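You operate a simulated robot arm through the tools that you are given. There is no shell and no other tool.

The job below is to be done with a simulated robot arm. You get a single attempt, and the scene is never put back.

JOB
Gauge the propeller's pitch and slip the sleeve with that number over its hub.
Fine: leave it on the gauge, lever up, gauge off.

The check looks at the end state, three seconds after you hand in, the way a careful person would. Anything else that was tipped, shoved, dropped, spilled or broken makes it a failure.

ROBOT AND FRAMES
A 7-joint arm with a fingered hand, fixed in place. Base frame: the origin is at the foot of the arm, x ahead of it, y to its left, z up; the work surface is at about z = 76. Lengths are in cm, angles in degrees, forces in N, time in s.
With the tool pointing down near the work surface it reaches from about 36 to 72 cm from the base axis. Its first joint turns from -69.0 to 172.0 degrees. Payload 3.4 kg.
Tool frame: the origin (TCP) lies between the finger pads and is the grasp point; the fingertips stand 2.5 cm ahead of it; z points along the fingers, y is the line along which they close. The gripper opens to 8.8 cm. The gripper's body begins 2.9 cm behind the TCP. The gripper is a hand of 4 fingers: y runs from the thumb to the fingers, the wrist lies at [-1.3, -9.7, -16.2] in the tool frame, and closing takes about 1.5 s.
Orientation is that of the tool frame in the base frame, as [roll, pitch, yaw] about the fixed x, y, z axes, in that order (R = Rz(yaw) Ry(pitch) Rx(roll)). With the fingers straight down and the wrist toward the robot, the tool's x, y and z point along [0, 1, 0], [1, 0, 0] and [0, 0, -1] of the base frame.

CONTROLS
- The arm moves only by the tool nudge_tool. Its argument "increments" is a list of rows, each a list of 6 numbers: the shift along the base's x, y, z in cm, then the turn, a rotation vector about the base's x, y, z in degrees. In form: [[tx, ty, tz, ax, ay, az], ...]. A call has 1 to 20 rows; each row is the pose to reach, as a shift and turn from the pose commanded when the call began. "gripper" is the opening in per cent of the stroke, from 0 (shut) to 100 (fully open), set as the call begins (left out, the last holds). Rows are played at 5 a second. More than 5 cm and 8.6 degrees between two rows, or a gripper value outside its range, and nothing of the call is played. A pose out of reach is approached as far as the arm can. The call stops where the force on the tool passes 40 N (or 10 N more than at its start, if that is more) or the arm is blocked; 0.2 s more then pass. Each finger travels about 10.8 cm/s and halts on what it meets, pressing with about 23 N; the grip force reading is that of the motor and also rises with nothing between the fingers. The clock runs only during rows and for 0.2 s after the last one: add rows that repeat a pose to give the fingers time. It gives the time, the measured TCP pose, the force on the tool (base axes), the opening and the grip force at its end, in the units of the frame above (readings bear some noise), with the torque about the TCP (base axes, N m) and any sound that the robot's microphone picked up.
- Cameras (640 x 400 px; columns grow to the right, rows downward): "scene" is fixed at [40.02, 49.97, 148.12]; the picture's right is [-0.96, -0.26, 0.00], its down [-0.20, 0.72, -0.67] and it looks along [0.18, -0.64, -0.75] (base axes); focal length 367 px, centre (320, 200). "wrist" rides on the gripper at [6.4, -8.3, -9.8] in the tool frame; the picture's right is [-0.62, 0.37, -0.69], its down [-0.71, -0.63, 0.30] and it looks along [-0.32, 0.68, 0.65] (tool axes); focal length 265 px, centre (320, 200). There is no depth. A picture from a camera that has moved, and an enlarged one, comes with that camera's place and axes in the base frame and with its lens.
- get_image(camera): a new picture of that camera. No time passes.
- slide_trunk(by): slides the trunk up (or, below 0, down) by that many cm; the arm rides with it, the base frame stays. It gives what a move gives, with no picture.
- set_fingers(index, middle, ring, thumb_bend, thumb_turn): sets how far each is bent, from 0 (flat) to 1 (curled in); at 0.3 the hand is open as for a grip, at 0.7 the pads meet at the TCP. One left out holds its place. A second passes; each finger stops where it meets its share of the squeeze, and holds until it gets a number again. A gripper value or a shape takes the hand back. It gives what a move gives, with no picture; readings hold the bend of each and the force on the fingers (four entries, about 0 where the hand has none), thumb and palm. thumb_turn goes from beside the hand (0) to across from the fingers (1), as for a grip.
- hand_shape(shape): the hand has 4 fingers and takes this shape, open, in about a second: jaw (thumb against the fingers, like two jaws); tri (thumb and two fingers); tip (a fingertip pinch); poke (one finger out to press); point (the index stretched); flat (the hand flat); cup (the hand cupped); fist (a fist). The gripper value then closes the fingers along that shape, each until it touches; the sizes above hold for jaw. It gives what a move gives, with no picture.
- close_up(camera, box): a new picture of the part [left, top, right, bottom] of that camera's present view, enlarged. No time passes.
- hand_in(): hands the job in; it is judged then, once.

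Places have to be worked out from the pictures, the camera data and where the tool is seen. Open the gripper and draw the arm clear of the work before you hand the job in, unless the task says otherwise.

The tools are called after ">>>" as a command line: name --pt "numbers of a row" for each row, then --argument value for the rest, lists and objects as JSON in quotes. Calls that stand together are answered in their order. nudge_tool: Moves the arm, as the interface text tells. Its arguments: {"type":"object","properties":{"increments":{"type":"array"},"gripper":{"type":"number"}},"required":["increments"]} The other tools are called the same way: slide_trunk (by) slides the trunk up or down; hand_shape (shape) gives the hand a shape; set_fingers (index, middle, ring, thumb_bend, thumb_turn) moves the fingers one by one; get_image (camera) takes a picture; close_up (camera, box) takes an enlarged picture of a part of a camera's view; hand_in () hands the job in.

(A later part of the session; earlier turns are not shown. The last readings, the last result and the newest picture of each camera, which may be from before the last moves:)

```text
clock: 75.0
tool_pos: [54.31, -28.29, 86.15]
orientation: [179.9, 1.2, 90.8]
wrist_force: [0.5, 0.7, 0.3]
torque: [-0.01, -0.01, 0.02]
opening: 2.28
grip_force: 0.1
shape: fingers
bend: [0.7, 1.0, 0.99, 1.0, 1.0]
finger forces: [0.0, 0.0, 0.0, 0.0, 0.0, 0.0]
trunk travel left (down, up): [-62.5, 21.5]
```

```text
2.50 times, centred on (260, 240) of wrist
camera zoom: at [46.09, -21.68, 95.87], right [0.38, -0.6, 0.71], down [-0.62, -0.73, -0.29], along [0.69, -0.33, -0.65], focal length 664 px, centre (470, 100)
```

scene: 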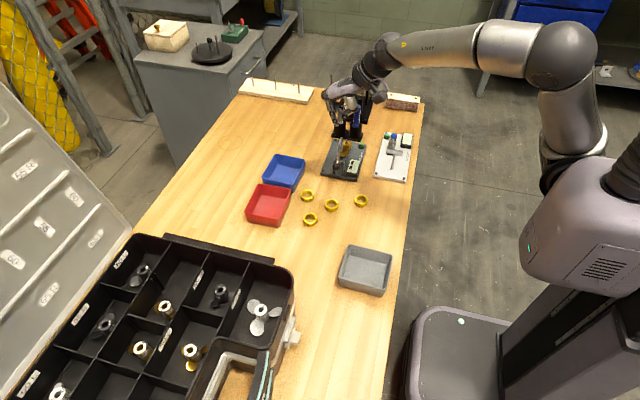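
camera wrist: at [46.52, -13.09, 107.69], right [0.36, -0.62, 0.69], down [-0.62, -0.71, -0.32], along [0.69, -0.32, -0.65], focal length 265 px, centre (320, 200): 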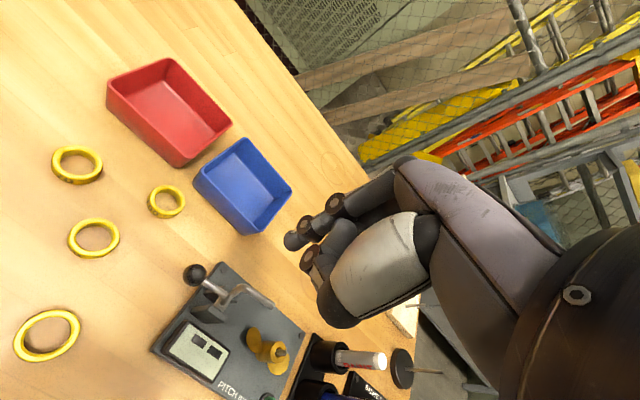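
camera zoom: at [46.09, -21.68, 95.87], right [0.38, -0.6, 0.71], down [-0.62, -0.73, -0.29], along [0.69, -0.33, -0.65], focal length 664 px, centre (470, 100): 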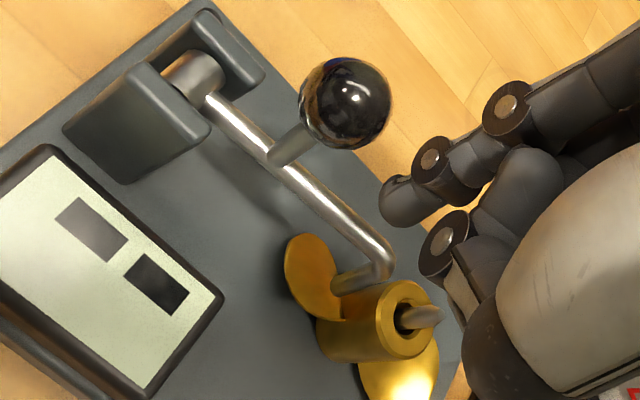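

The lever dropped over by itself and the feeler now seems to rest on the blade. I look at the display and the feeler.

>>> close_up --camera "scene" --box '[352, 160, 376, 178]'

>>> close_up --camera "wrist" --box '[155, 175, 255, 265]'

>>> close_up --camera "wrist" --box '[230, 200, 320, 280]'

```text
16.00 times, centred on (364, 169) of scene
camera zoom: at [40.02, 49.97, 148.12], right [-0.96, -0.26, 0.0], down [-0.2, 0.72, -0.67], along [0.18, -0.64, -0.75], focal length 5868 px, centre (-384, 696)
```

zoom: 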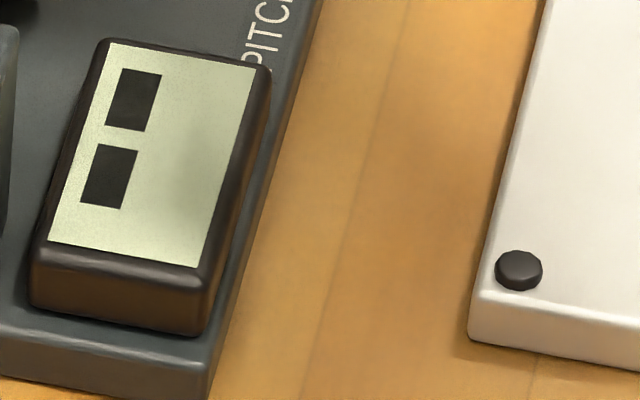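

```text
4.44 times, centred on (205, 220) of wrist
camera zoom: at [46.09, -21.68, 95.87], right [0.38, -0.6, 0.71], down [-0.62, -0.73, -0.29], along [0.69, -0.33, -0.65], focal length 1180 px, centre (831, 111)
```

zoom: 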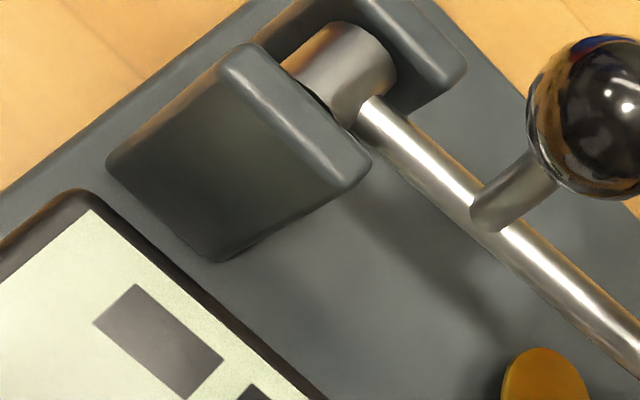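

```text
5.00 times, centred on (275, 240) of wrist
camera zoom: at [46.09, -21.68, 95.87], right [0.38, -0.6, 0.71], down [-0.62, -0.73, -0.29], along [0.69, -0.33, -0.65], focal length 1327 px, centre (545, 0)
```

zoom: 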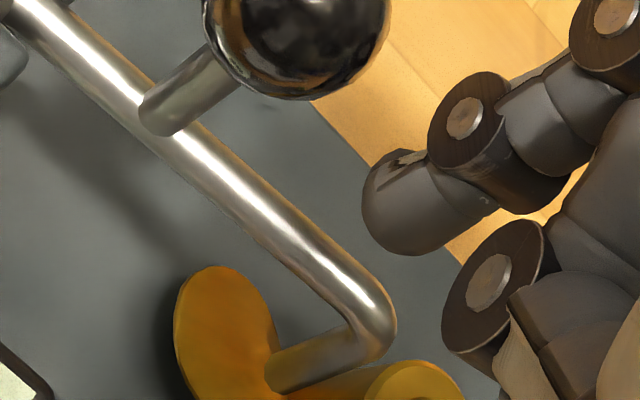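

The display still shows only two dashes; the lever may still be sinking. I let a second pass without moving and look again.

>>> nudge_tool --pt "0 0 0 0 0 0" --pt "0 0 0 0 0 0" --pt "0 0 0 0 0 0" --pt "0 0 0 0 0 0" --pt "0 0 0 0 0 0" --pt "0 0 0 0 0 0"

>>> close_up --camera "scene" --box '[325, 125, 380, 180]'

>>> close_up --camera "wrist" --box '[200, 190, 320, 290]'

```text
clock: 76.4
tool_pos: [54.4, -28.21, 86.18]
orientation: [179.9, 1.2, 90.8]
wrist_force: [-0.9, -0.5, -0.3]
torque: [0.02, -0.02, 0.01]
opening: 2.28
grip_force: 0.0
shape: fingers
bend: [0.7, 1.0, 0.99, 1.0, 1.0]
finger forces: [0.0, 0.0, 0.0, 0.0, 0.1, 0.0]
trunk travel left (down, up): [-62.5, 21.5]
```

```text
7.27 times, centred on (352, 152) of scene
camera zoom: at [40.02, 49.97, 148.12], right [-0.96, -0.26, 0.0], down [-0.2, 0.72, -0.67], along [0.18, -0.64, -0.75], focal length 2667 px, centre (84, 546)
```

zoom: 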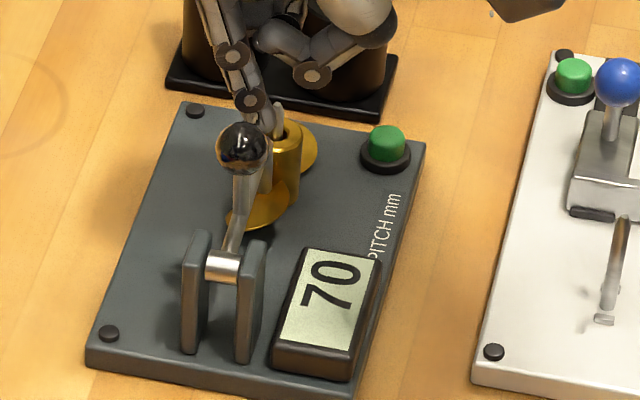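

```text
4.00 times, centred on (260, 240) of wrist
camera zoom: at [46.09, -21.67, 95.88], right [0.38, -0.6, 0.71], down [-0.62, -0.73, -0.29], along [0.69, -0.33, -0.65], focal length 1062 px, centre (560, 40)
```

zoom: 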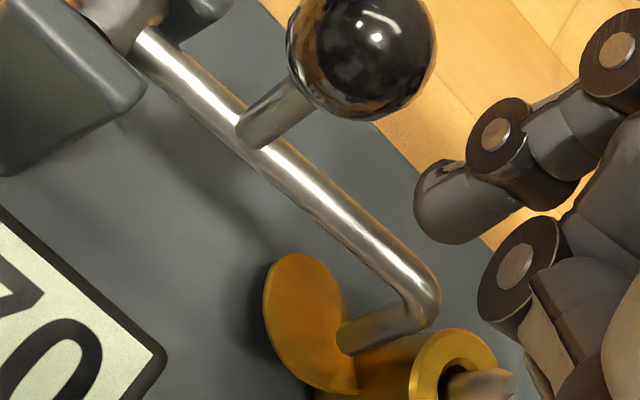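

The display now reads "70". I zoom in to be sure of the digits and let more time pass to see if it's steady.

>>> nudge_tool --pt "0 0 0 0 0 0" --pt "0 0 0 0 0 0" --pt "0 0 0 0 0 0" --pt "0 0 0 0 0 0" --pt "0 0 0 0 0 0" --pt "0 0 0 0 0 0" --pt "0 0 0 0 0 0" --pt "0 0 0 0 0 0"

>>> close_up --camera "scene" --box '[352, 157, 378, 180]'

>>> close_up --camera "scene" --box '[335, 140, 365, 165]'

```text
clock: 78.2
tool_pos: [54.32, -28.27, 86.06]
orientation: [179.8, 1.2, 90.8]
wrist_force: [-0.4, -0.8, 0.6]
torque: [0.02, 0.04, -0.03]
opening: 2.28
grip_force: 0.1
shape: fingers
bend: [0.7, 1.0, 0.99, 1.0, 1.0]
finger forces: [0.0, 0.0, 0.0, 0.0, 0.0, 0.1]
trunk travel left (down, up): [-62.5, 21.5]
```

```text
16.00 times, centred on (365, 168) of scene
camera zoom: at [40.02, 49.97, 148.12], right [-0.96, -0.26, 0.0], down [-0.2, 0.72, -0.67], along [0.18, -0.64, -0.75], focal length 5868 px, centre (-400, 704)
```

zoom: 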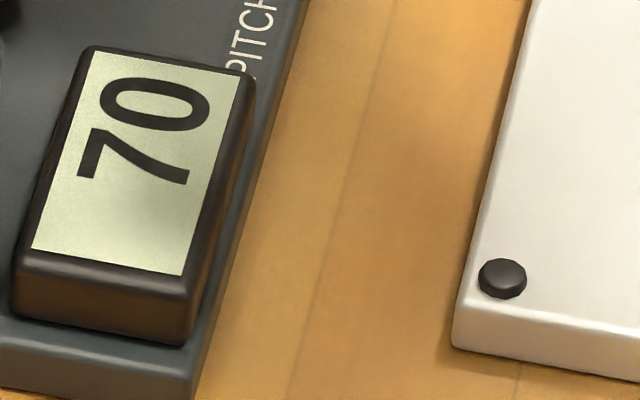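

```text
16.00 times, centred on (350, 152) of scene
camera zoom: at [40.02, 49.97, 148.12], right [-0.96, -0.26, 0.0], down [-0.2, 0.72, -0.67], along [0.18, -0.64, -0.75], focal length 5868 px, centre (-160, 960)
```

zoom: 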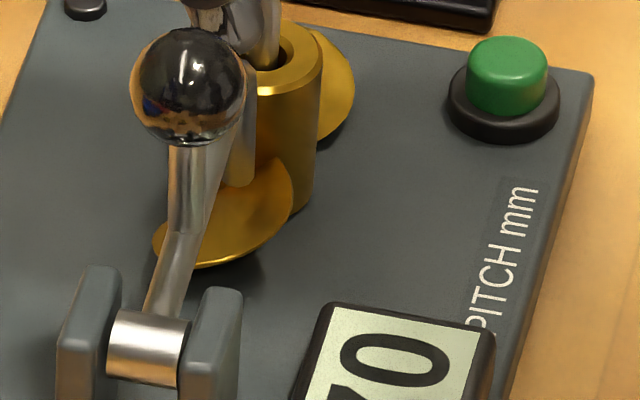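

The reading is a steady 70, so the "70" sleeve is the one. Now I put the lever back up: I push the ball from its -y side along its arc with the index tip, slowly.

>>> nudge_tool --pt "0 0.5 0.1 0 0 0" --pt "0 1.0 0.2 0 0 0" --pt "0 1.3 0.26 0 0 0" --pt "0 1.5 0.4 0 0 0" --pt "0 1.75 0.58 0 0 0" --pt "0 1.96 0.76 0 0 0" --pt "0 2.2 0.9 0 0 0" --pt "0 2.42 1.02 0 0 0" --pt "0 2.65 1.14 0 0 0"

>>> close_up --camera "scene" --box '[325, 115, 375, 170]'

>>> close_up --camera "wrist" --box '[200, 160, 360, 290]'

```text
clock: 80.2
tool_pos: [54.28, -25.48, 87.35]
orientation: [179.9, 1.1, 90.8]
wrist_force: [0.9, 0.7, 0.1]
torque: [-0.03, 0.0, 0.0]
opening: 2.25
grip_force: 0.0
shape: fingers
bend: [0.7, 1.0, 0.99, 1.0, 1.0]
finger forces: [0.3, 0.0, 0.0, 0.0, 0.0, 0.0]
trunk travel left (down, up): [-62.5, 21.5]
```

```text
7.27 times, centred on (350, 142) of scene
camera zoom: at [40.02, 49.97, 148.12], right [-0.96, -0.26, 0.0], down [-0.2, 0.72, -0.67], along [0.18, -0.64, -0.75], focal length 2667 px, centre (102, 618)
```

zoom: 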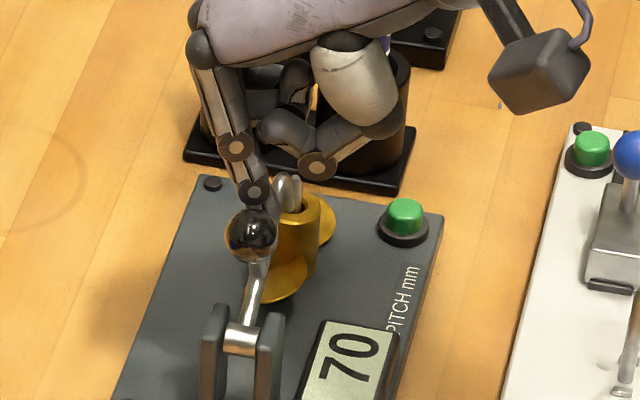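

```text
3.08 times, centred on (280, 225) of wrist
camera zoom: at [46.08, -19.04, 97.04], right [0.38, -0.6, 0.71], down [-0.62, -0.73, -0.29], along [0.69, -0.33, -0.65], focal length 817 px, centre (443, 123)
```

zoom: 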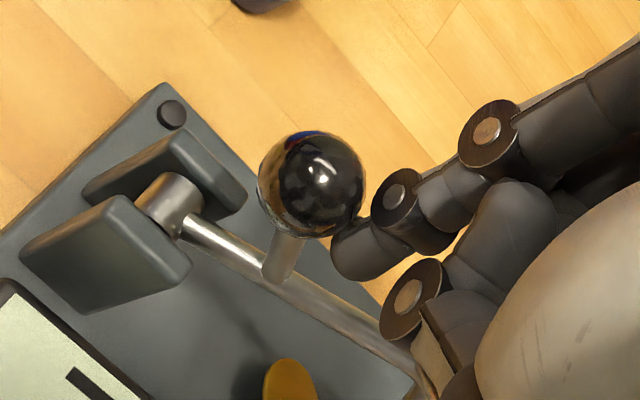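

The ball follows the push with little force. I continue along the arc past the top.

>>> nudge_tool --pt "0 0.37 0.14 0 0 0" --pt "0 0.75 0.26 0 0 0" --pt "0 1.15 0.34 0 0 0" --pt "0 1.53 0.39 0 0 0" --pt "0 1.93 0.4 0 0 0" --pt "0 2.33 0.38 0 0 0" --pt "0 2.72 0.32 0 0 0" --pt "0 2.72 0.32 0 0 0"

>>> close_up --camera "scene" --box '[325, 115, 375, 170]'

>>> close_up --camera "wrist" --box '[200, 160, 360, 290]'

```text
clock: 82.0
tool_pos: [54.01, -23.74, 86.96]
orientation: [-179.6, -0.3, 89.5]
wrist_force: [-0.7, -0.6, 0.3]
torque: [-0.01, -0.02, 0.01]
opening: 2.24
grip_force: 0.1
shape: fingers
bend: [0.7, 1.0, 0.99, 1.0, 1.0]
finger forces: [0.2, 0.1, 0.1, 0.0, 0.0, 0.0]
trunk travel left (down, up): [-62.5, 21.5]
```

```text
7.27 times, centred on (350, 142) of scene
camera zoom: at [40.02, 49.97, 148.12], right [-0.96, -0.26, 0.0], down [-0.2, 0.72, -0.67], along [0.18, -0.64, -0.75], focal length 2667 px, centre (102, 618)
```

zoom: 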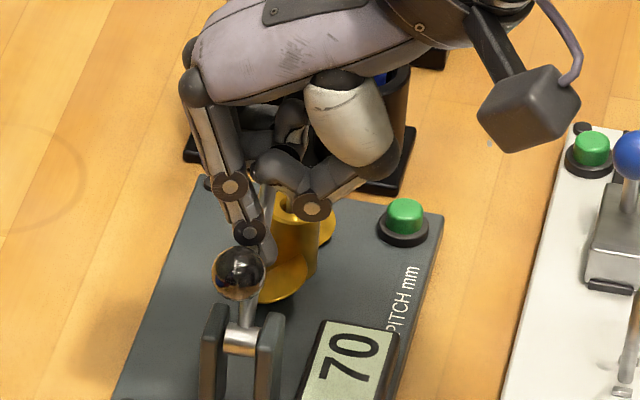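

```text
3.08 times, centred on (280, 225) of wrist
camera zoom: at [46.07, -17.16, 96.97], right [0.37, -0.63, 0.69], down [-0.64, -0.71, -0.3], along [0.67, -0.33, -0.66], focal length 817 px, centre (443, 123)
```

zoom: 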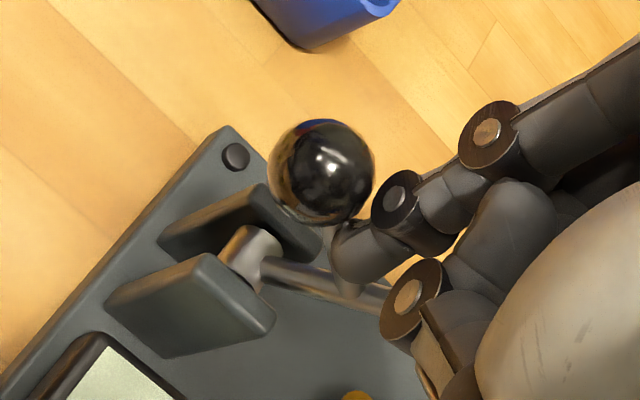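

The arm lags behind the command a bit here. I let it settle without further motion and read the pose.

>>> nudge_tool --pt "0 0 0 0 0 0" --pt "0 0 0 0 0 0"

>>> close_up --camera "scene" --box '[325, 115, 375, 170]'

```text
clock: 82.6
tool_pos: [54.15, -23.73, 87.09]
orientation: [-179.5, -0.3, 89.5]
wrist_force: [-0.1, -0.9, 0.6]
torque: [-0.01, 0.01, -0.02]
opening: 2.24
grip_force: 0.3
shape: fingers
bend: [0.7, 1.0, 0.99, 1.0, 1.0]
finger forces: [0.3, 0.0, 0.0, 0.0, 0.0, 0.0]
trunk travel left (down, up): [-62.5, 21.5]
```

```text
7.27 times, centred on (350, 142) of scene
camera zoom: at [40.02, 49.97, 148.12], right [-0.96, -0.26, 0.0], down [-0.2, 0.72, -0.67], along [0.18, -0.64, -0.75], focal length 2667 px, centre (102, 618)
```

zoom: 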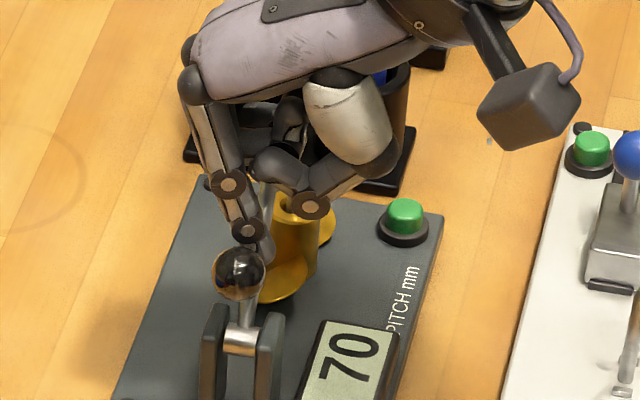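

Settled, with the ball near the top of its arc. I raise slightly and keep pushing toward +y in small steps.

>>> nudge_tool --pt "0 0.2 0.4 0 0 0" --pt "0 0.6 0.6 0 0 0" --pt "0 1.0 0.6 0 0 0" --pt "0 1.4 0.6 0 0 0" --pt "0 1.8 0.5 0 0 0" --pt "0 1.8 0.5 0 0 0"

>>> close_up --camera "scene" --box '[325, 115, 375, 170]'

>>> close_up --camera "wrist" --box '[200, 160, 360, 290]'

```text
clock: 84.0
tool_pos: [53.97, -22.3, 87.31]
orientation: [-179.4, -0.9, 88.8]
wrist_force: [0.2, 0.6, 1.2]
torque: [-0.02, 0.0, 0.0]
opening: 2.23
grip_force: 0.0
shape: fingers
bend: [0.7, 1.0, 0.99, 1.0, 1.0]
finger forces: [0.1, 0.0, 0.0, 0.0, 0.0, 0.0]
trunk travel left (down, up): [-62.5, 21.5]
```

```text
7.27 times, centred on (350, 142) of scene
camera zoom: at [40.02, 49.97, 148.12], right [-0.96, -0.26, 0.0], down [-0.2, 0.72, -0.67], along [0.18, -0.64, -0.75], focal length 2667 px, centre (102, 618)
```

zoom: 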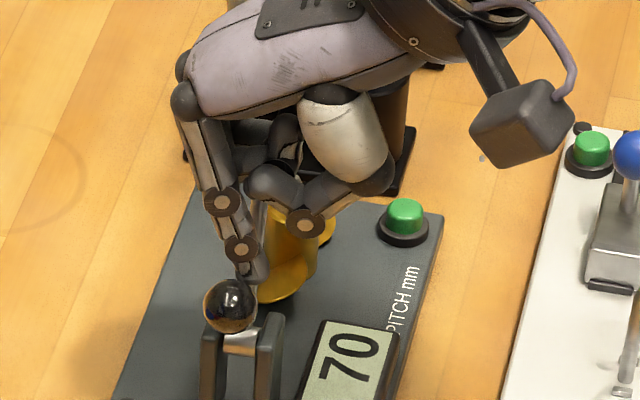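

```text
3.08 times, centred on (280, 225) of wrist
camera zoom: at [46.1, -15.79, 97.42], right [0.36, -0.64, 0.68], down [-0.65, -0.7, -0.31], along [0.67, -0.33, -0.67], focal length 817 px, centre (443, 123)
```

zoom: 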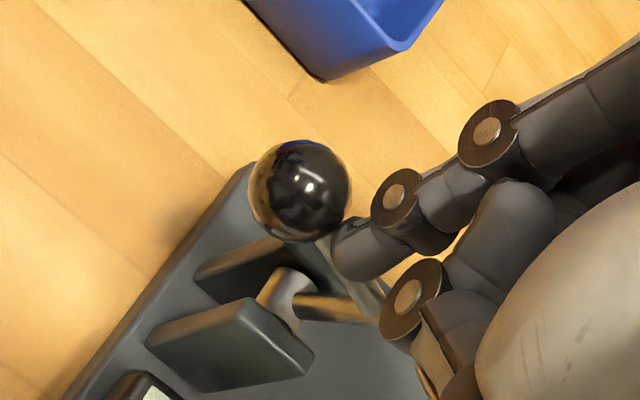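

The ball is past the top. I hold still a second to see whether the lever goes on by itself.

>>> nudge_tool --pt "0 0 0 0 0 0" --pt "0 0 0 0 0 0" --pt "0 0 0 0 0 0" --pt "0 0 0 0 0 0" --pt "0 0 0 0 0 0" --pt "0 0 0 0 0 0"

>>> close_up --camera "scene" --box '[325, 115, 375, 170]'

>>> close_up --camera "wrist" --box '[200, 160, 360, 290]'

```text
clock: 85.4
tool_pos: [54.2, -21.97, 87.87]
orientation: [-180.0, -1.1, 88.9]
wrist_force: [-0.1, -0.5, -1.1]
torque: [0.0, -0.01, -0.02]
opening: 2.25
grip_force: 0.1
shape: fingers
bend: [0.7, 1.0, 0.99, 1.0, 1.0]
finger forces: [0.1, 0.0, 0.1, 0.0, 0.1, 0.0]
trunk travel left (down, up): [-62.5, 21.5]
```

```text
7.27 times, centred on (350, 142) of scene
camera zoom: at [40.02, 49.97, 148.12], right [-0.96, -0.26, 0.0], down [-0.2, 0.72, -0.67], along [0.18, -0.64, -0.75], focal length 2667 px, centre (102, 618)
```

zoom: 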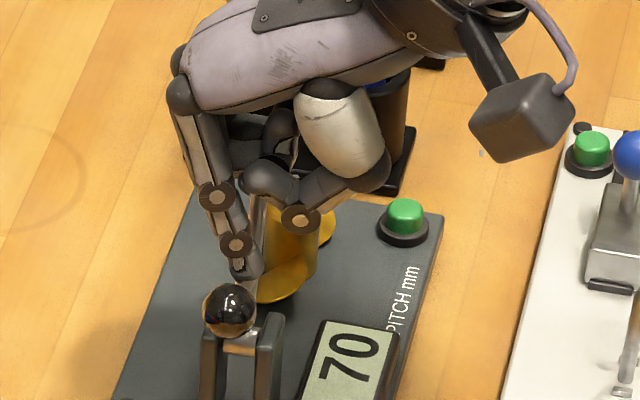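

```text
3.08 times, centred on (280, 225) of wrist
camera zoom: at [46.13, -15.6, 97.77], right [0.36, -0.64, 0.68], down [-0.64, -0.7, -0.32], along [0.68, -0.32, -0.66], focal length 817 px, centre (443, 123)
```

zoom: 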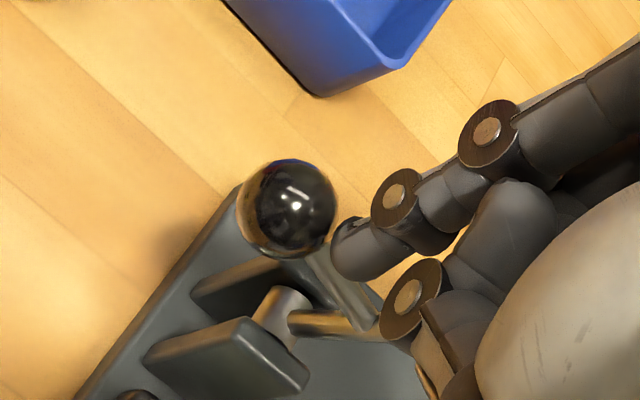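

The ball seems to have moved a little ahead of the finger. I wait again to confirm that it falls to the raised position by itself.

>>> nudge_tool --pt "0 0 0 0 0 0" --pt "0 0 0 0 0 0" --pt "0 0 0 0 0 0" --pt "0 0 0 0 0 0" --pt "0 0 0 0 0 0" --pt "0 0 0 0 0 0" --pt "0 0 0 0 0 0" --pt "0 0 0 0 0 0"

>>> close_up --camera "scene" --box '[325, 115, 375, 170]'

>>> close_up --camera "wrist" --box '[200, 160, 360, 290]'

```text
clock: 87.2
tool_pos: [54.17, -21.97, 87.86]
orientation: [180.0, -1.2, 89.1]
wrist_force: [-0.5, -0.5, 0.0]
torque: [0.03, 0.02, 0.03]
opening: 2.26
grip_force: 0.1
shape: fingers
bend: [0.7, 1.0, 0.99, 1.0, 1.0]
finger forces: [0.0, 0.0, 0.0, 0.0, 0.0, 0.1]
trunk travel left (down, up): [-62.5, 21.5]
```

```text
7.27 times, centred on (350, 142) of scene
camera zoom: at [40.02, 49.97, 148.12], right [-0.96, -0.26, 0.0], down [-0.2, 0.72, -0.67], along [0.18, -0.64, -0.75], focal length 2667 px, centre (102, 618)
```

zoom: 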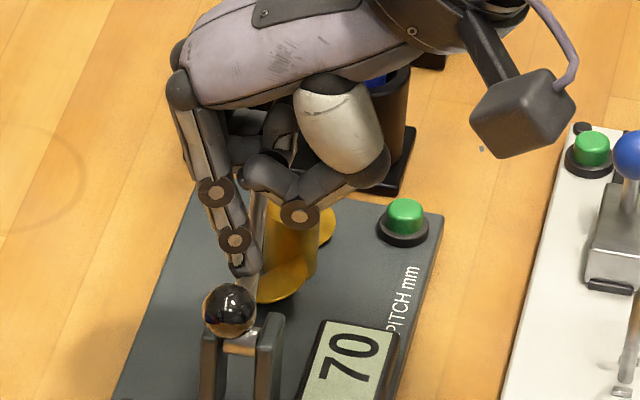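

```text
3.08 times, centred on (280, 225) of wrist
camera zoom: at [46.13, -15.62, 97.92], right [0.36, -0.64, 0.68], down [-0.64, -0.7, -0.32], along [0.68, -0.32, -0.66], focal length 817 px, centre (443, 123)
```

zoom: 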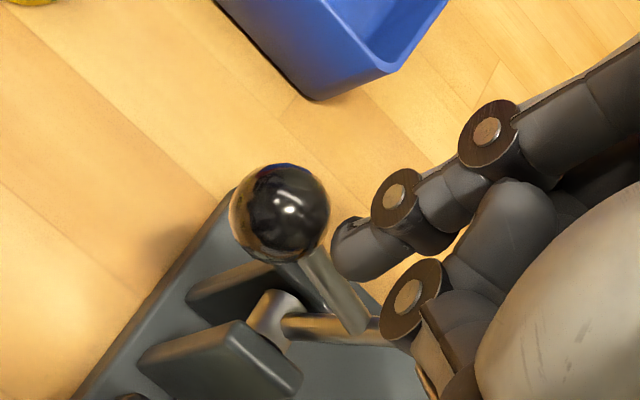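

The lever holds still about halfway back. To avoid the curled fingers touching the rod, I'll now lift the finger over the ball and press the ball down from above/outside to its stop.

>>> nudge_tool --pt "0 -0.1 0.4 0 0 0" --pt "0 -0.1 0.9 0 0 0" --pt "0 0.4 1.0 0 0 0" --pt "0 0.9 1.0 0 0 0" --pt "0 1.4 1.0 0 0 0" --pt "0 1.7 1.0 0 0 0" --pt "0 1.7 1.0 0 0 0" --pt "0 1.7 1.0 0 0 0"

>>> close_up --camera "scene" --box '[325, 115, 375, 170]'

>>> close_up --camera "wrist" --box '[200, 160, 360, 290]'

```text
clock: 89.0
tool_pos: [54.28, -20.47, 88.74]
orientation: [-179.8, -1.2, 88.9]
wrist_force: [-0.6, 0.3, 0.4]
torque: [0.0, 0.0, -0.01]
opening: 2.25
grip_force: 0.1
shape: fingers
bend: [0.7, 1.0, 0.99, 1.0, 1.0]
finger forces: [0.0, 0.0, 0.1, 0.0, 0.0, 0.0]
trunk travel left (down, up): [-62.5, 21.5]
```

```text
7.27 times, centred on (350, 142) of scene
camera zoom: at [40.02, 49.97, 148.12], right [-0.96, -0.26, 0.0], down [-0.2, 0.72, -0.67], along [0.18, -0.64, -0.75], focal length 2667 px, centre (102, 618)
```

zoom: 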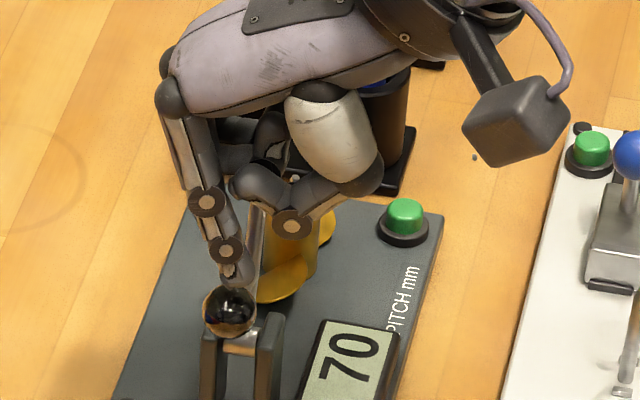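

```text
3.08 times, centred on (280, 225) of wrist
camera zoom: at [46.16, -14.03, 98.81], right [0.36, -0.64, 0.68], down [-0.64, -0.69, -0.32], along [0.68, -0.32, -0.66], focal length 817 px, centre (443, 123)
```

zoom: 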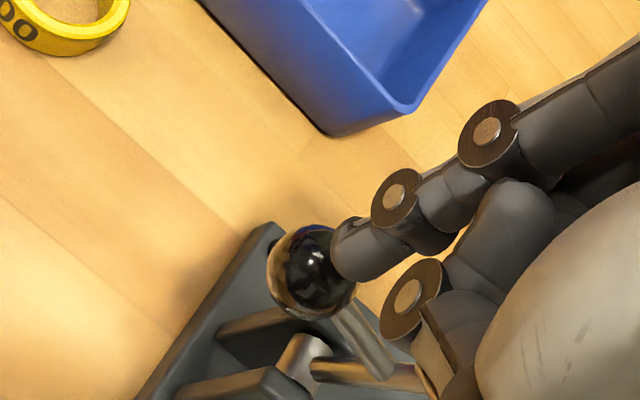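

The tip is above the ball, which stands at about (54.5, -19.9, 84.9). I press it down along its arc in small steps.

>>> nudge_tool --pt "0 0 -0.4 0 0 0" --pt "0 0.05 -0.75 0 0 0" --pt "0 0.25 -1.05 0 0 0" --pt "0 0.5 -1.34 0 0 0" --pt "0 0.75 -1.67 0 0 0" --pt "0 1.0 -2.0 0 0 0" --pt "0 1.0 -2.0 0 0 0"

>>> close_up --camera "scene" --box '[325, 115, 375, 170]'

>>> close_up --camera "wrist" --box '[200, 160, 360, 290]'

```text
clock: 90.6
tool_pos: [54.22, -19.33, 86.9]
orientation: [180.0, -1.3, 88.8]
wrist_force: [-0.2, 2.8, 3.7]
torque: [0.1, 0.02, -0.02]
opening: 2.28
grip_force: 3.4
shape: fingers
bend: [0.7, 1.0, 0.99, 1.0, 1.0]
finger forces: [5.4, 0.0, 0.0, 0.1, 0.0, 0.0]
trunk travel left (down, up): [-62.5, 21.5]
```

```text
7.27 times, centred on (350, 142) of scene
camera zoom: at [40.02, 49.97, 148.12], right [-0.96, -0.26, 0.0], down [-0.2, 0.72, -0.67], along [0.18, -0.64, -0.75], focal length 2667 px, centre (102, 618)
```

zoom: 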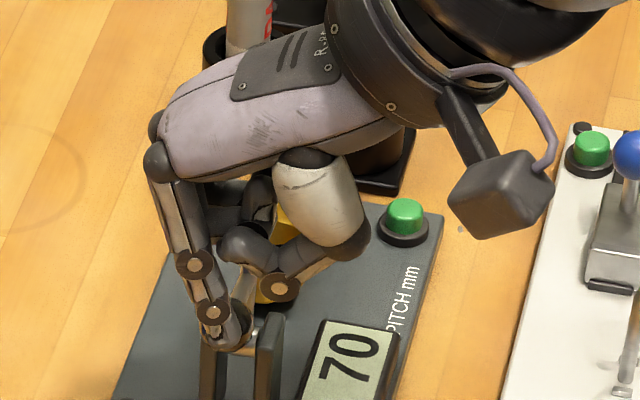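

```text
3.08 times, centred on (280, 225) of wrist
camera zoom: at [46.19, -12.85, 97.01], right [0.36, -0.64, 0.68], down [-0.64, -0.69, -0.32], along [0.68, -0.32, -0.66], focal length 817 px, centre (443, 123)
```

zoom: 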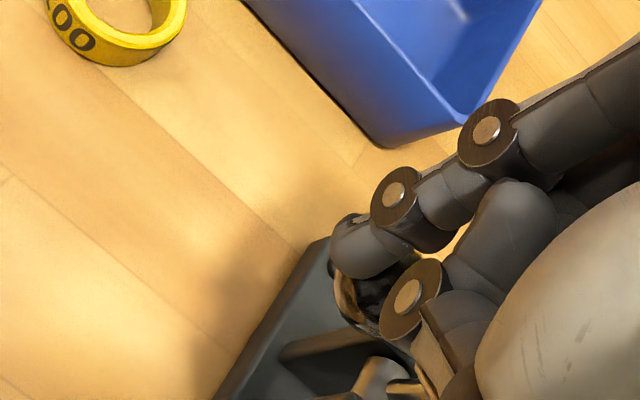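

The tip slid to the ball's outer side (side force in y), so the press isn't turning the lever. I lift off, move back inward and press from directly above or slightly inside.

>>> nudge_tool --pt "0 0.1 0.5 0 0 0" --pt "0 0 1.1 0 0 0" --pt "0 0 1.7 0 0 0" --pt "0 -0.5 1.9 0 0 0" --pt "0 -1.0 1.9 0 0 0" --pt "0 -1.5 1.9 0 0 0" --pt "0 -1.5 1.9 0 0 0"

>>> close_up --camera "scene" --box '[325, 115, 375, 170]'

>>> close_up --camera "wrist" --box '[200, 160, 360, 290]'

```text
clock: 92.2
tool_pos: [54.38, -20.56, 89.28]
orientation: [179.4, -1.1, 89.4]
wrist_force: [-0.3, 0.3, -0.4]
torque: [0.05, -0.02, 0.01]
opening: 2.27
grip_force: 0.1
shape: fingers
bend: [0.7, 1.0, 0.99, 1.0, 1.0]
finger forces: [0.0, 0.0, 0.0, 0.1, 0.1, 0.1]
trunk travel left (down, up): [-62.5, 21.5]
```

```text
7.27 times, centred on (350, 142) of scene
camera zoom: at [40.02, 49.97, 148.12], right [-0.96, -0.26, 0.0], down [-0.2, 0.72, -0.67], along [0.18, -0.64, -0.75], focal length 2667 px, centre (102, 618)
```

zoom: 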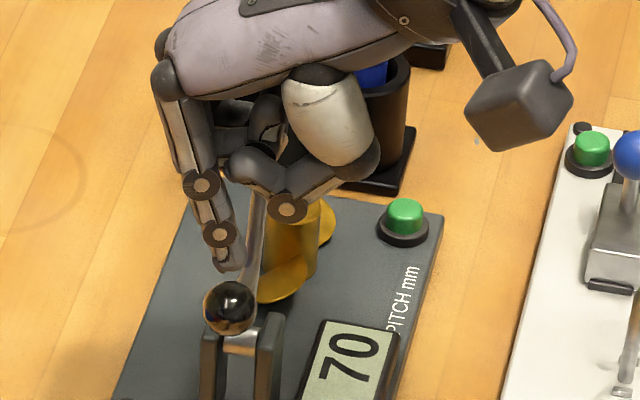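

```text
3.08 times, centred on (280, 225) of wrist
camera zoom: at [46.18, -14.15, 99.3], right [0.35, -0.64, 0.69], down [-0.63, -0.7, -0.33], along [0.69, -0.32, -0.65], focal length 817 px, centre (443, 123)
```

zoom: 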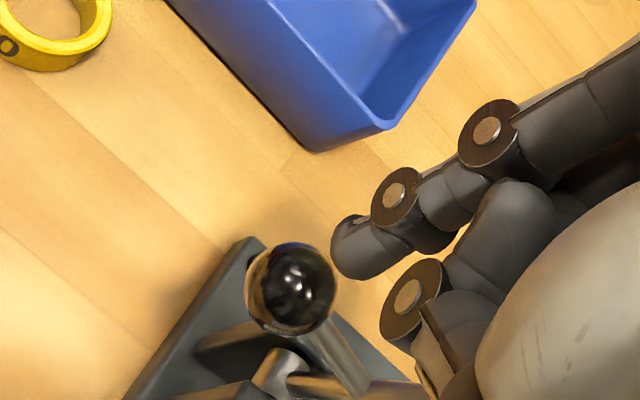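

The ball is back at about 50°. This time I come onto its inner upper side and press down and outward along the arc.

>>> nudge_tool --pt "0 -0.5 -0.3 0 0 0" --pt "0 -0.9 -0.75 0 0 0" --pt "0 -0.9 -1.25 0 0 0" --pt "0 -0.7 -1.45 0 0 0" --pt "0 -0.47 -1.65 0 0 0" --pt "0 -0.3 -1.78 0 0 0" --pt "0 -0.15 -1.9 0 0 0" --pt "0 -0.15 -1.9 0 0 0"

>>> close_up --camera "scene" --box '[325, 115, 375, 170]'

>>> close_up --camera "wrist" --box '[200, 160, 360, 290]'

```text
clock: 94.0
tool_pos: [54.25, -20.93, 87.24]
orientation: [179.7, -1.2, 88.9]
wrist_force: [0.6, -1.0, 2.7]
torque: [-0.05, -0.01, 0.03]
opening: 2.26
grip_force: 1.4
shape: fingers
bend: [0.7, 1.0, 0.99, 1.0, 1.0]
finger forces: [0.5, 0.0, 1.6, 0.0, 0.0, 0.0]
trunk travel left (down, up): [-62.5, 21.5]
```

```text
7.27 times, centred on (350, 142) of scene
camera zoom: at [40.02, 49.97, 148.12], right [-0.96, -0.26, 0.0], down [-0.2, 0.72, -0.67], along [0.18, -0.64, -0.75], focal length 2667 px, centre (102, 618)
```

zoom: 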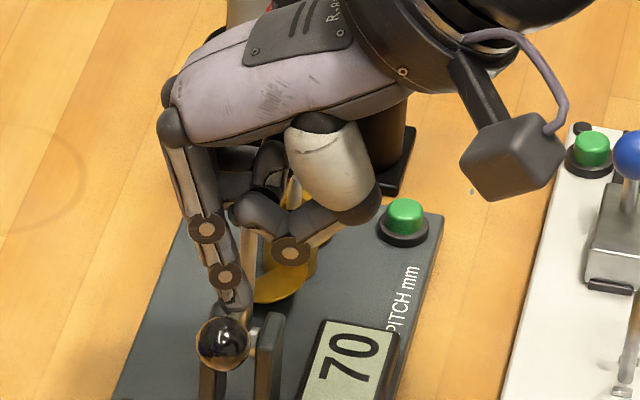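

```text
3.08 times, centred on (280, 225) of wrist
camera zoom: at [46.16, -14.57, 97.09], right [0.35, -0.64, 0.68], down [-0.64, -0.7, -0.32], along [0.68, -0.32, -0.66], focal length 817 px, centre (443, 123)
```

zoom: 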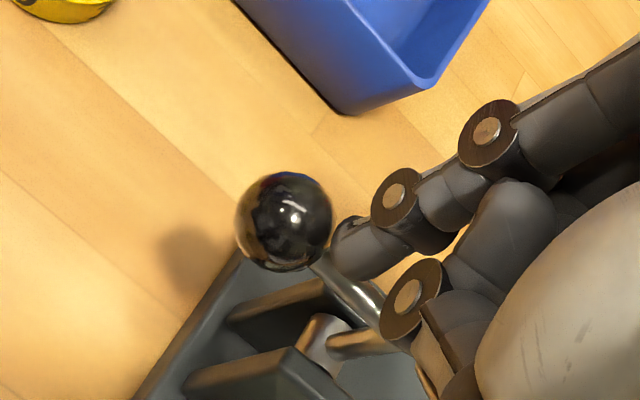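

The ball went down to about 33°, but the ring finger (1.6 N) now touches the feeler's foot. I lift straight up to free it and see where the lever rests.

>>> nudge_tool --pt "0 0 0.5 0 0 0" --pt "0 0 1.2 0 0 0" --pt "0 0 2.0 0 0 0" --pt "0 0 3.0 0 0 0" --pt "0 0 3.0 0 0 0" --pt "0 0 3.0 0 0 0" --pt "0 0 3.0 0 0 0"

>>> close_up --camera "scene" --box '[325, 115, 375, 170]'

>>> close_up --camera "wrist" --box '[200, 160, 360, 290]'

```text
clock: 95.6
tool_pos: [54.23, -21.01, 89.76]
orientation: [-180.0, -1.2, 88.9]
wrist_force: [-0.3, -0.4, -0.3]
torque: [0.02, -0.01, -0.02]
opening: 2.25
grip_force: 0.0
shape: fingers
bend: [0.7, 1.0, 0.99, 1.0, 1.0]
finger forces: [0.1, 0.0, 0.0, 0.1, 0.0, 0.0]
trunk travel left (down, up): [-62.5, 21.5]
```

```text
7.27 times, centred on (350, 142) of scene
camera zoom: at [40.02, 49.97, 148.12], right [-0.96, -0.26, 0.0], down [-0.2, 0.72, -0.67], along [0.18, -0.64, -0.75], focal length 2667 px, centre (102, 618)
```

zoom: 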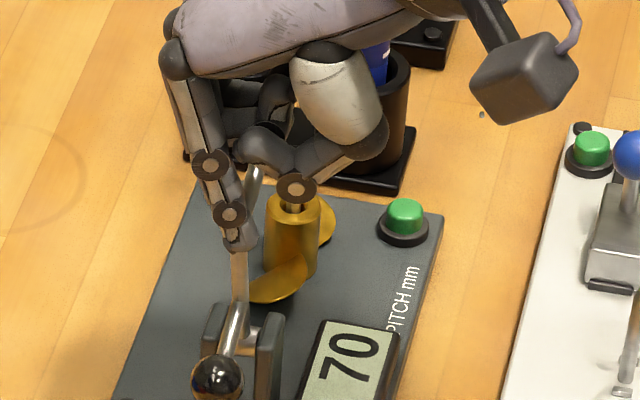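

```text
3.08 times, centred on (280, 225) of wrist
camera zoom: at [46.16, -14.62, 99.91], right [0.36, -0.64, 0.68], down [-0.64, -0.7, -0.32], along [0.68, -0.32, -0.66], focal length 817 px, centre (443, 123)
```

zoom: 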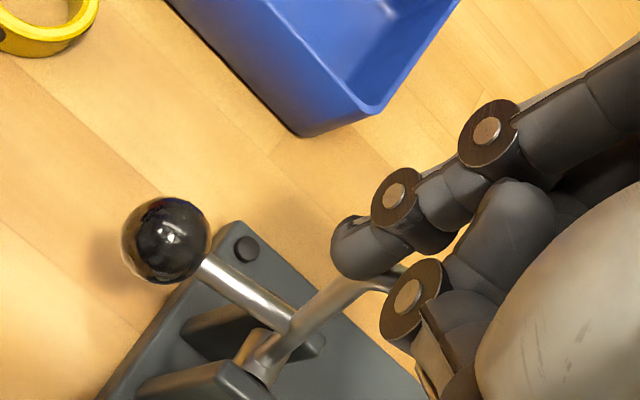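

The lever fell back to its raised position by itself. I lift the hand clear and then compare the lever with its starting state.

>>> nudge_tool --pt "0 0.2 1 0 0 0" --pt "0 0.3 2.5 0 0 0" --pt "0 0.3 4.5 0 0 0" --pt "0 0.3 6.5 0 0 0" --pt "0 0.3 8.5 0 0 0" --pt "0 0.3 8.5 0 0 0"

>>> close_up --camera "scene" --box '[325, 135, 375, 180]'

>>> get_image --camera "wrist"

```text
clock: 97.0
tool_pos: [54.32, -20.4, 98.45]
orientation: [179.9, -0.2, 89.9]
wrist_force: [-0.3, -1.1, 0.1]
torque: [0.01, -0.01, -0.01]
opening: 2.25
grip_force: 0.2
shape: fingers
bend: [0.7, 1.0, 0.99, 1.0, 1.0]
finger forces: [0.0, 0.0, 0.0, 0.0, 0.0, 0.1]
trunk travel left (down, up): [-62.5, 21.5]
```

```text
8.89 times, centred on (350, 158) of scene
camera zoom: at [40.02, 49.97, 148.12], right [-0.96, -0.26, 0.0], down [-0.2, 0.72, -0.67], along [0.18, -0.64, -0.75], focal length 3260 px, centre (53, 578)
```

zoom: 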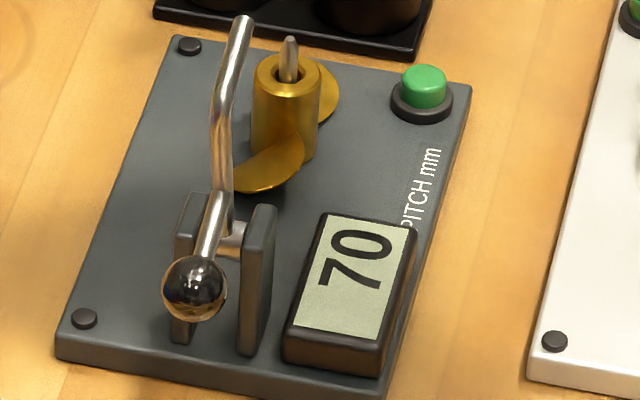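

```text
taken
camera wrist: at [46.18, -13.96, 108.42], right [0.37, -0.62, 0.69], down [-0.63, -0.71, -0.31], along [0.68, -0.32, -0.65], focal length 265 px, centre (320, 200)
```

wrist: 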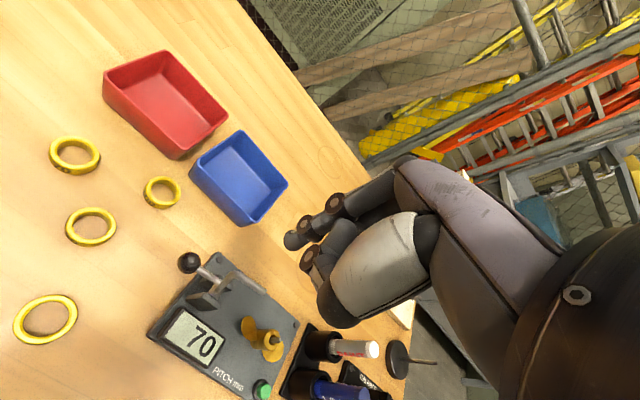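

The lever is exactly as at the start and the display holds 70. Now I go back to the button to switch the gauge off, moving in cautious stages at height.

>>> nudge_tool --pt "-1 -1.2 0 0 0 0" --pt "-2 -2.4 0 0 0 0" --pt "-3 -3.6 0 0 0 0" --pt "-3.6 -5 0 0 0 0" --pt "-3.6 -6.5 0 0 0 0" --pt "-3.6 -8 0 0 0 0" --pt "-3.6 -8 0 0 0 0"

>>> nudge_tool --pt "0 -1.2 0 0 0 3.3" --pt "0 -2.4 0 0 0 6.6" --pt "0 -3.6 0 0 0 10" --pt "0 -4.8 0 0 0 13.3" --pt "0 -6 0 0 0 16.6" --pt "0 -7.1 0 0 0 20" --pt "0 -7.1 0 0 0 20"

>>> get_image --camera "wrist"

```text
clock: 98.6
tool_pos: [50.75, -27.76, 98.6]
orientation: [179.9, 1.1, 90.8]
wrist_force: [-0.4, -0.3, -0.3]
torque: [0.01, -0.03, -0.02]
opening: 2.27
grip_force: 0.1
shape: fingers
bend: [0.7, 1.0, 0.99, 1.0, 1.0]
finger forces: [0.0, 0.0, 0.0, 0.0, 0.0, 0.0]
trunk travel left (down, up): [-62.5, 21.5]
```

```text
clock: 100.2
tool_pos: [50.8, -34.91, 98.61]
orientation: [-179.9, 1.1, 110.9]
wrist_force: [-0.1, -0.6, 0.1]
torque: [-0.02, 0.03, 0.02]
opening: 2.25
grip_force: 0.1
shape: fingers
bend: [0.7, 1.0, 0.99, 1.0, 1.0]
finger forces: [0.0, 0.0, 0.0, 0.0, 0.0, 0.0]
trunk travel left (down, up): [-62.5, 21.5]
```

```text
taken
camera wrist: at [40.76, -31.55, 108.33], right [0.56, -0.43, 0.71], down [-0.33, -0.9, -0.29], along [0.76, -0.07, -0.65], focal length 265 px, centre (320, 200)
```

wrist: 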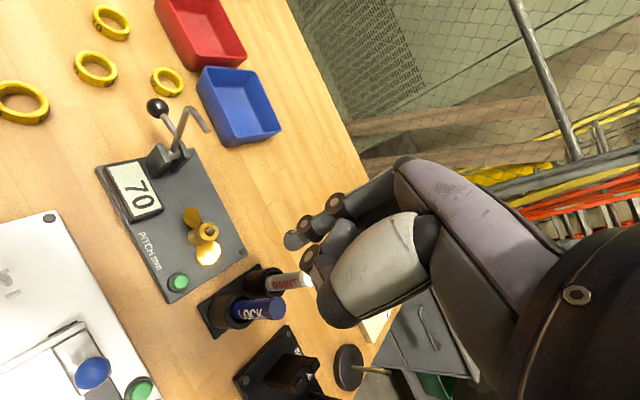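

The pose is fine. I shift to the earlier pressing place and descend to just above the button, then check.

>>> nudge_tool --pt "-0.1 -0.4 -2 0 0 0" --pt "-0.1 -0.72 -5 0 0 0" --pt "-0.1 -0.72 -8 0 0 0" --pt "-0.1 -0.72 -11 0 0 0" --pt "-0.1 -0.72 -14 0 0 0" --pt "-0.1 -0.72 -16.4 0 0 0" --pt "-0.1 -0.72 -16.4 0 0 0"

>>> close_up --camera "wrist" --box '[230, 200, 350, 300]'

>>> close_up --camera "scene" --box '[345, 125, 385, 155]'

```text
clock: 101.8
tool_pos: [50.77, -35.57, 82.07]
orientation: [179.9, 1.2, 110.8]
wrist_force: [0.5, -0.5, -0.6]
torque: [0.02, 0.0, 0.01]
opening: 2.26
grip_force: 0.1
shape: fingers
bend: [0.7, 1.0, 0.99, 1.0, 1.0]
finger forces: [0.0, 0.1, 0.0, 0.0, 0.0, 0.0]
trunk travel left (down, up): [-62.5, 21.5]
```

```text
4.00 times, centred on (290, 250) of wrist
camera zoom: at [40.73, -32.26, 91.79], right [0.56, -0.44, 0.71], down [-0.33, -0.9, -0.29], along [0.76, -0.07, -0.65], focal length 1062 px, centre (440, 0)
```

zoom: 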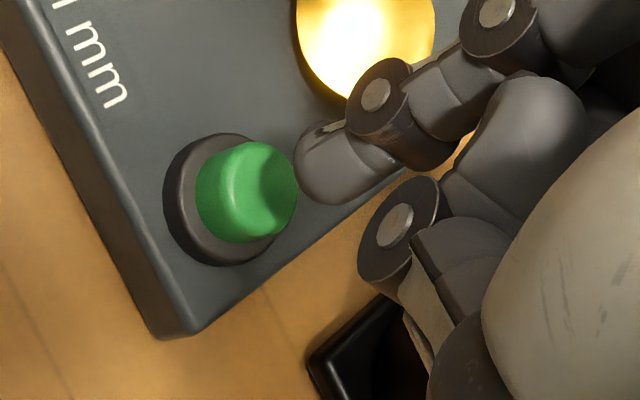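

```text
13.33 times, centred on (365, 140) of scene
camera zoom: at [40.02, 49.97, 148.12], right [-0.96, -0.26, 0.0], down [-0.2, 0.72, -0.67], along [0.18, -0.64, -0.75], focal length 4890 px, centre (-280, 1000)
```

zoom: 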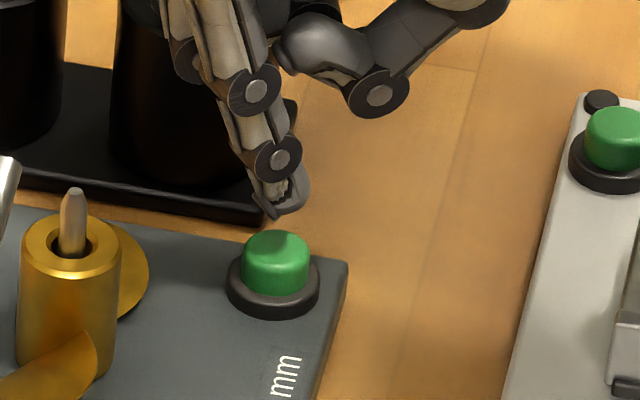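

Aligned as before. I press down in small steps to the same depth as the first press.

>>> nudge_tool --pt "0 0 -0.5 0 0 0" --pt "0 0 -0.9 0 0 0" --pt "0 0 -1.1 0 0 0" --pt "0 0 -1.2 0 0 0" --pt "0 0 -1.3 0 0 0"

>>> close_up --camera "scene" --box '[315, 120, 385, 185]'

```text
clock: 103.0
tool_pos: [50.66, -35.52, 80.87]
orientation: [179.9, 1.2, 110.8]
wrist_force: [-0.1, -0.3, 0.0]
torque: [0.01, 0.04, 0.0]
opening: 2.27
grip_force: 0.1
shape: fingers
bend: [0.7, 1.0, 0.99, 1.0, 1.0]
finger forces: [0.3, 0.0, 0.0, 0.0, 0.0, 0.0]
trunk travel left (down, up): [-62.5, 21.5]
```

```text
6.15 times, centred on (350, 152) of scene
camera zoom: at [40.02, 49.97, 148.12], right [-0.96, -0.26, 0.0], down [-0.2, 0.72, -0.67], along [0.18, -0.64, -0.75], focal length 2257 px, centre (135, 492)
```

zoom: 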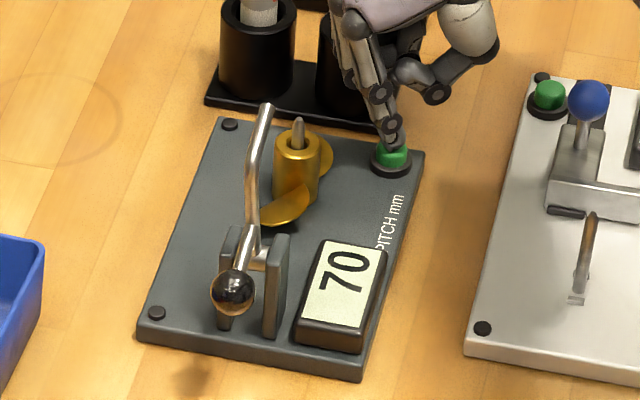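

Only first contact (0.3 N) so far, no click. I press about 0.25 cm further.

>>> nudge_tool --pt "0 0 -0.1 0 0 0" --pt "0 0 -0.2 0 0 0" --pt "0 0 -0.27 0 0 0"

>>> close_up --camera "scene" --box '[315, 120, 385, 185]'

```text
clock: 103.8
tool_pos: [50.64, -35.38, 80.63]
orientation: [180.0, 1.2, 110.8]
wrist_force: [-0.2, 0.4, 1.2]
torque: [0.01, -0.01, 0.01]
opening: 2.26
grip_force: 0.6
shape: fingers
bend: [0.7, 1.0, 0.99, 1.0, 1.0]
finger forces: [1.5, 0.0, 0.0, 0.0, 0.0, 0.1]
trunk travel left (down, up): [-62.5, 21.5]
heard: click
```

```text
6.15 times, centred on (350, 152) of scene
camera zoom: at [40.02, 49.97, 148.12], right [-0.96, -0.26, 0.0], down [-0.2, 0.72, -0.67], along [0.18, -0.64, -0.75], focal length 2257 px, centre (135, 492)
```

zoom: 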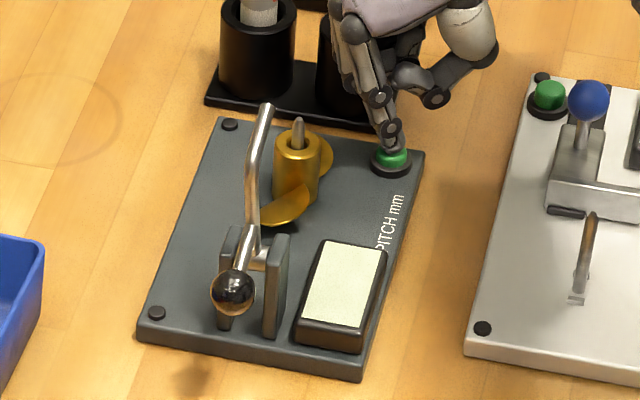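

A click, and the display is blank: the gauge is off. I lift straight up, well clear.

>>> nudge_tool --pt "0 0 0.5 0 0 0" --pt "0 0 1.5 0 0 0" --pt "0 0 4 0 0 0" --pt "0 0 7 0 0 0" --pt "0 0 10 0 0 0" --pt "0 0 13 0 0 0" --pt "0 0 16 0 0 0" --pt "0 0 18 0 0 0" --pt "0 0 18 0 0 0"

>>> get_image --camera "wrist"

>>> close_up --camera "scene" --box '[280, 130, 400, 240]'

```text
clock: 105.8
tool_pos: [50.6, -35.51, 98.77]
orientation: [179.8, 1.1, 110.8]
wrist_force: [1.1, -0.5, -0.3]
torque: [0.03, 0.01, -0.03]
opening: 2.22
grip_force: 0.1
shape: fingers
bend: [0.7, 1.0, 0.99, 1.0, 1.0]
finger forces: [0.0, 0.0, 0.1, 0.0, 0.0, 0.0]
trunk travel left (down, up): [-62.5, 21.5]
```

```text
taken
camera wrist: at [40.66, -32.23, 108.47], right [0.56, -0.44, 0.71], down [-0.33, -0.9, -0.29], along [0.76, -0.07, -0.65], focal length 265 px, centre (320, 200)
```

wrist: 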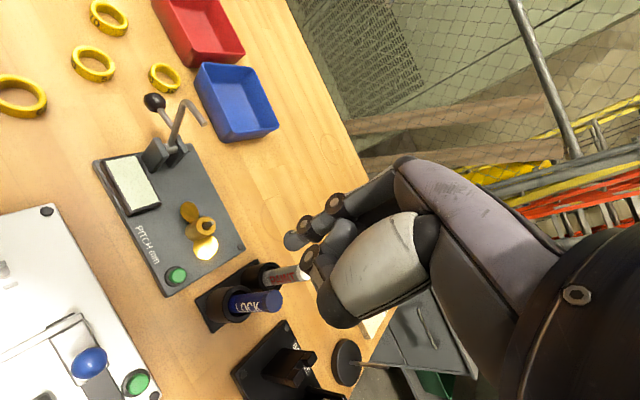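

```text
3.64 times, centred on (340, 185) of scene
camera zoom: at [40.02, 49.97, 148.12], right [-0.96, -0.26, 0.0], down [-0.2, 0.72, -0.67], along [0.18, -0.64, -0.75], focal length 1334 px, centre (247, 254)
```

zoom: 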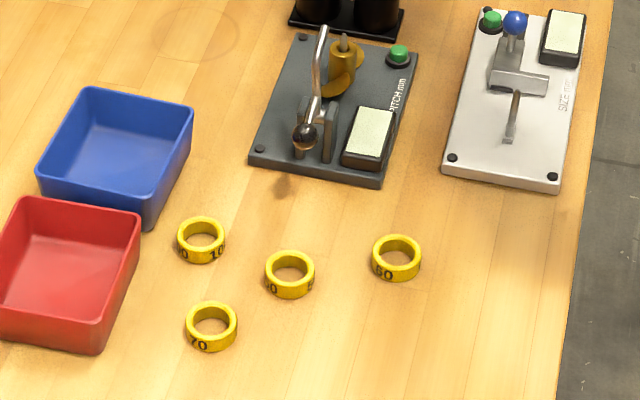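

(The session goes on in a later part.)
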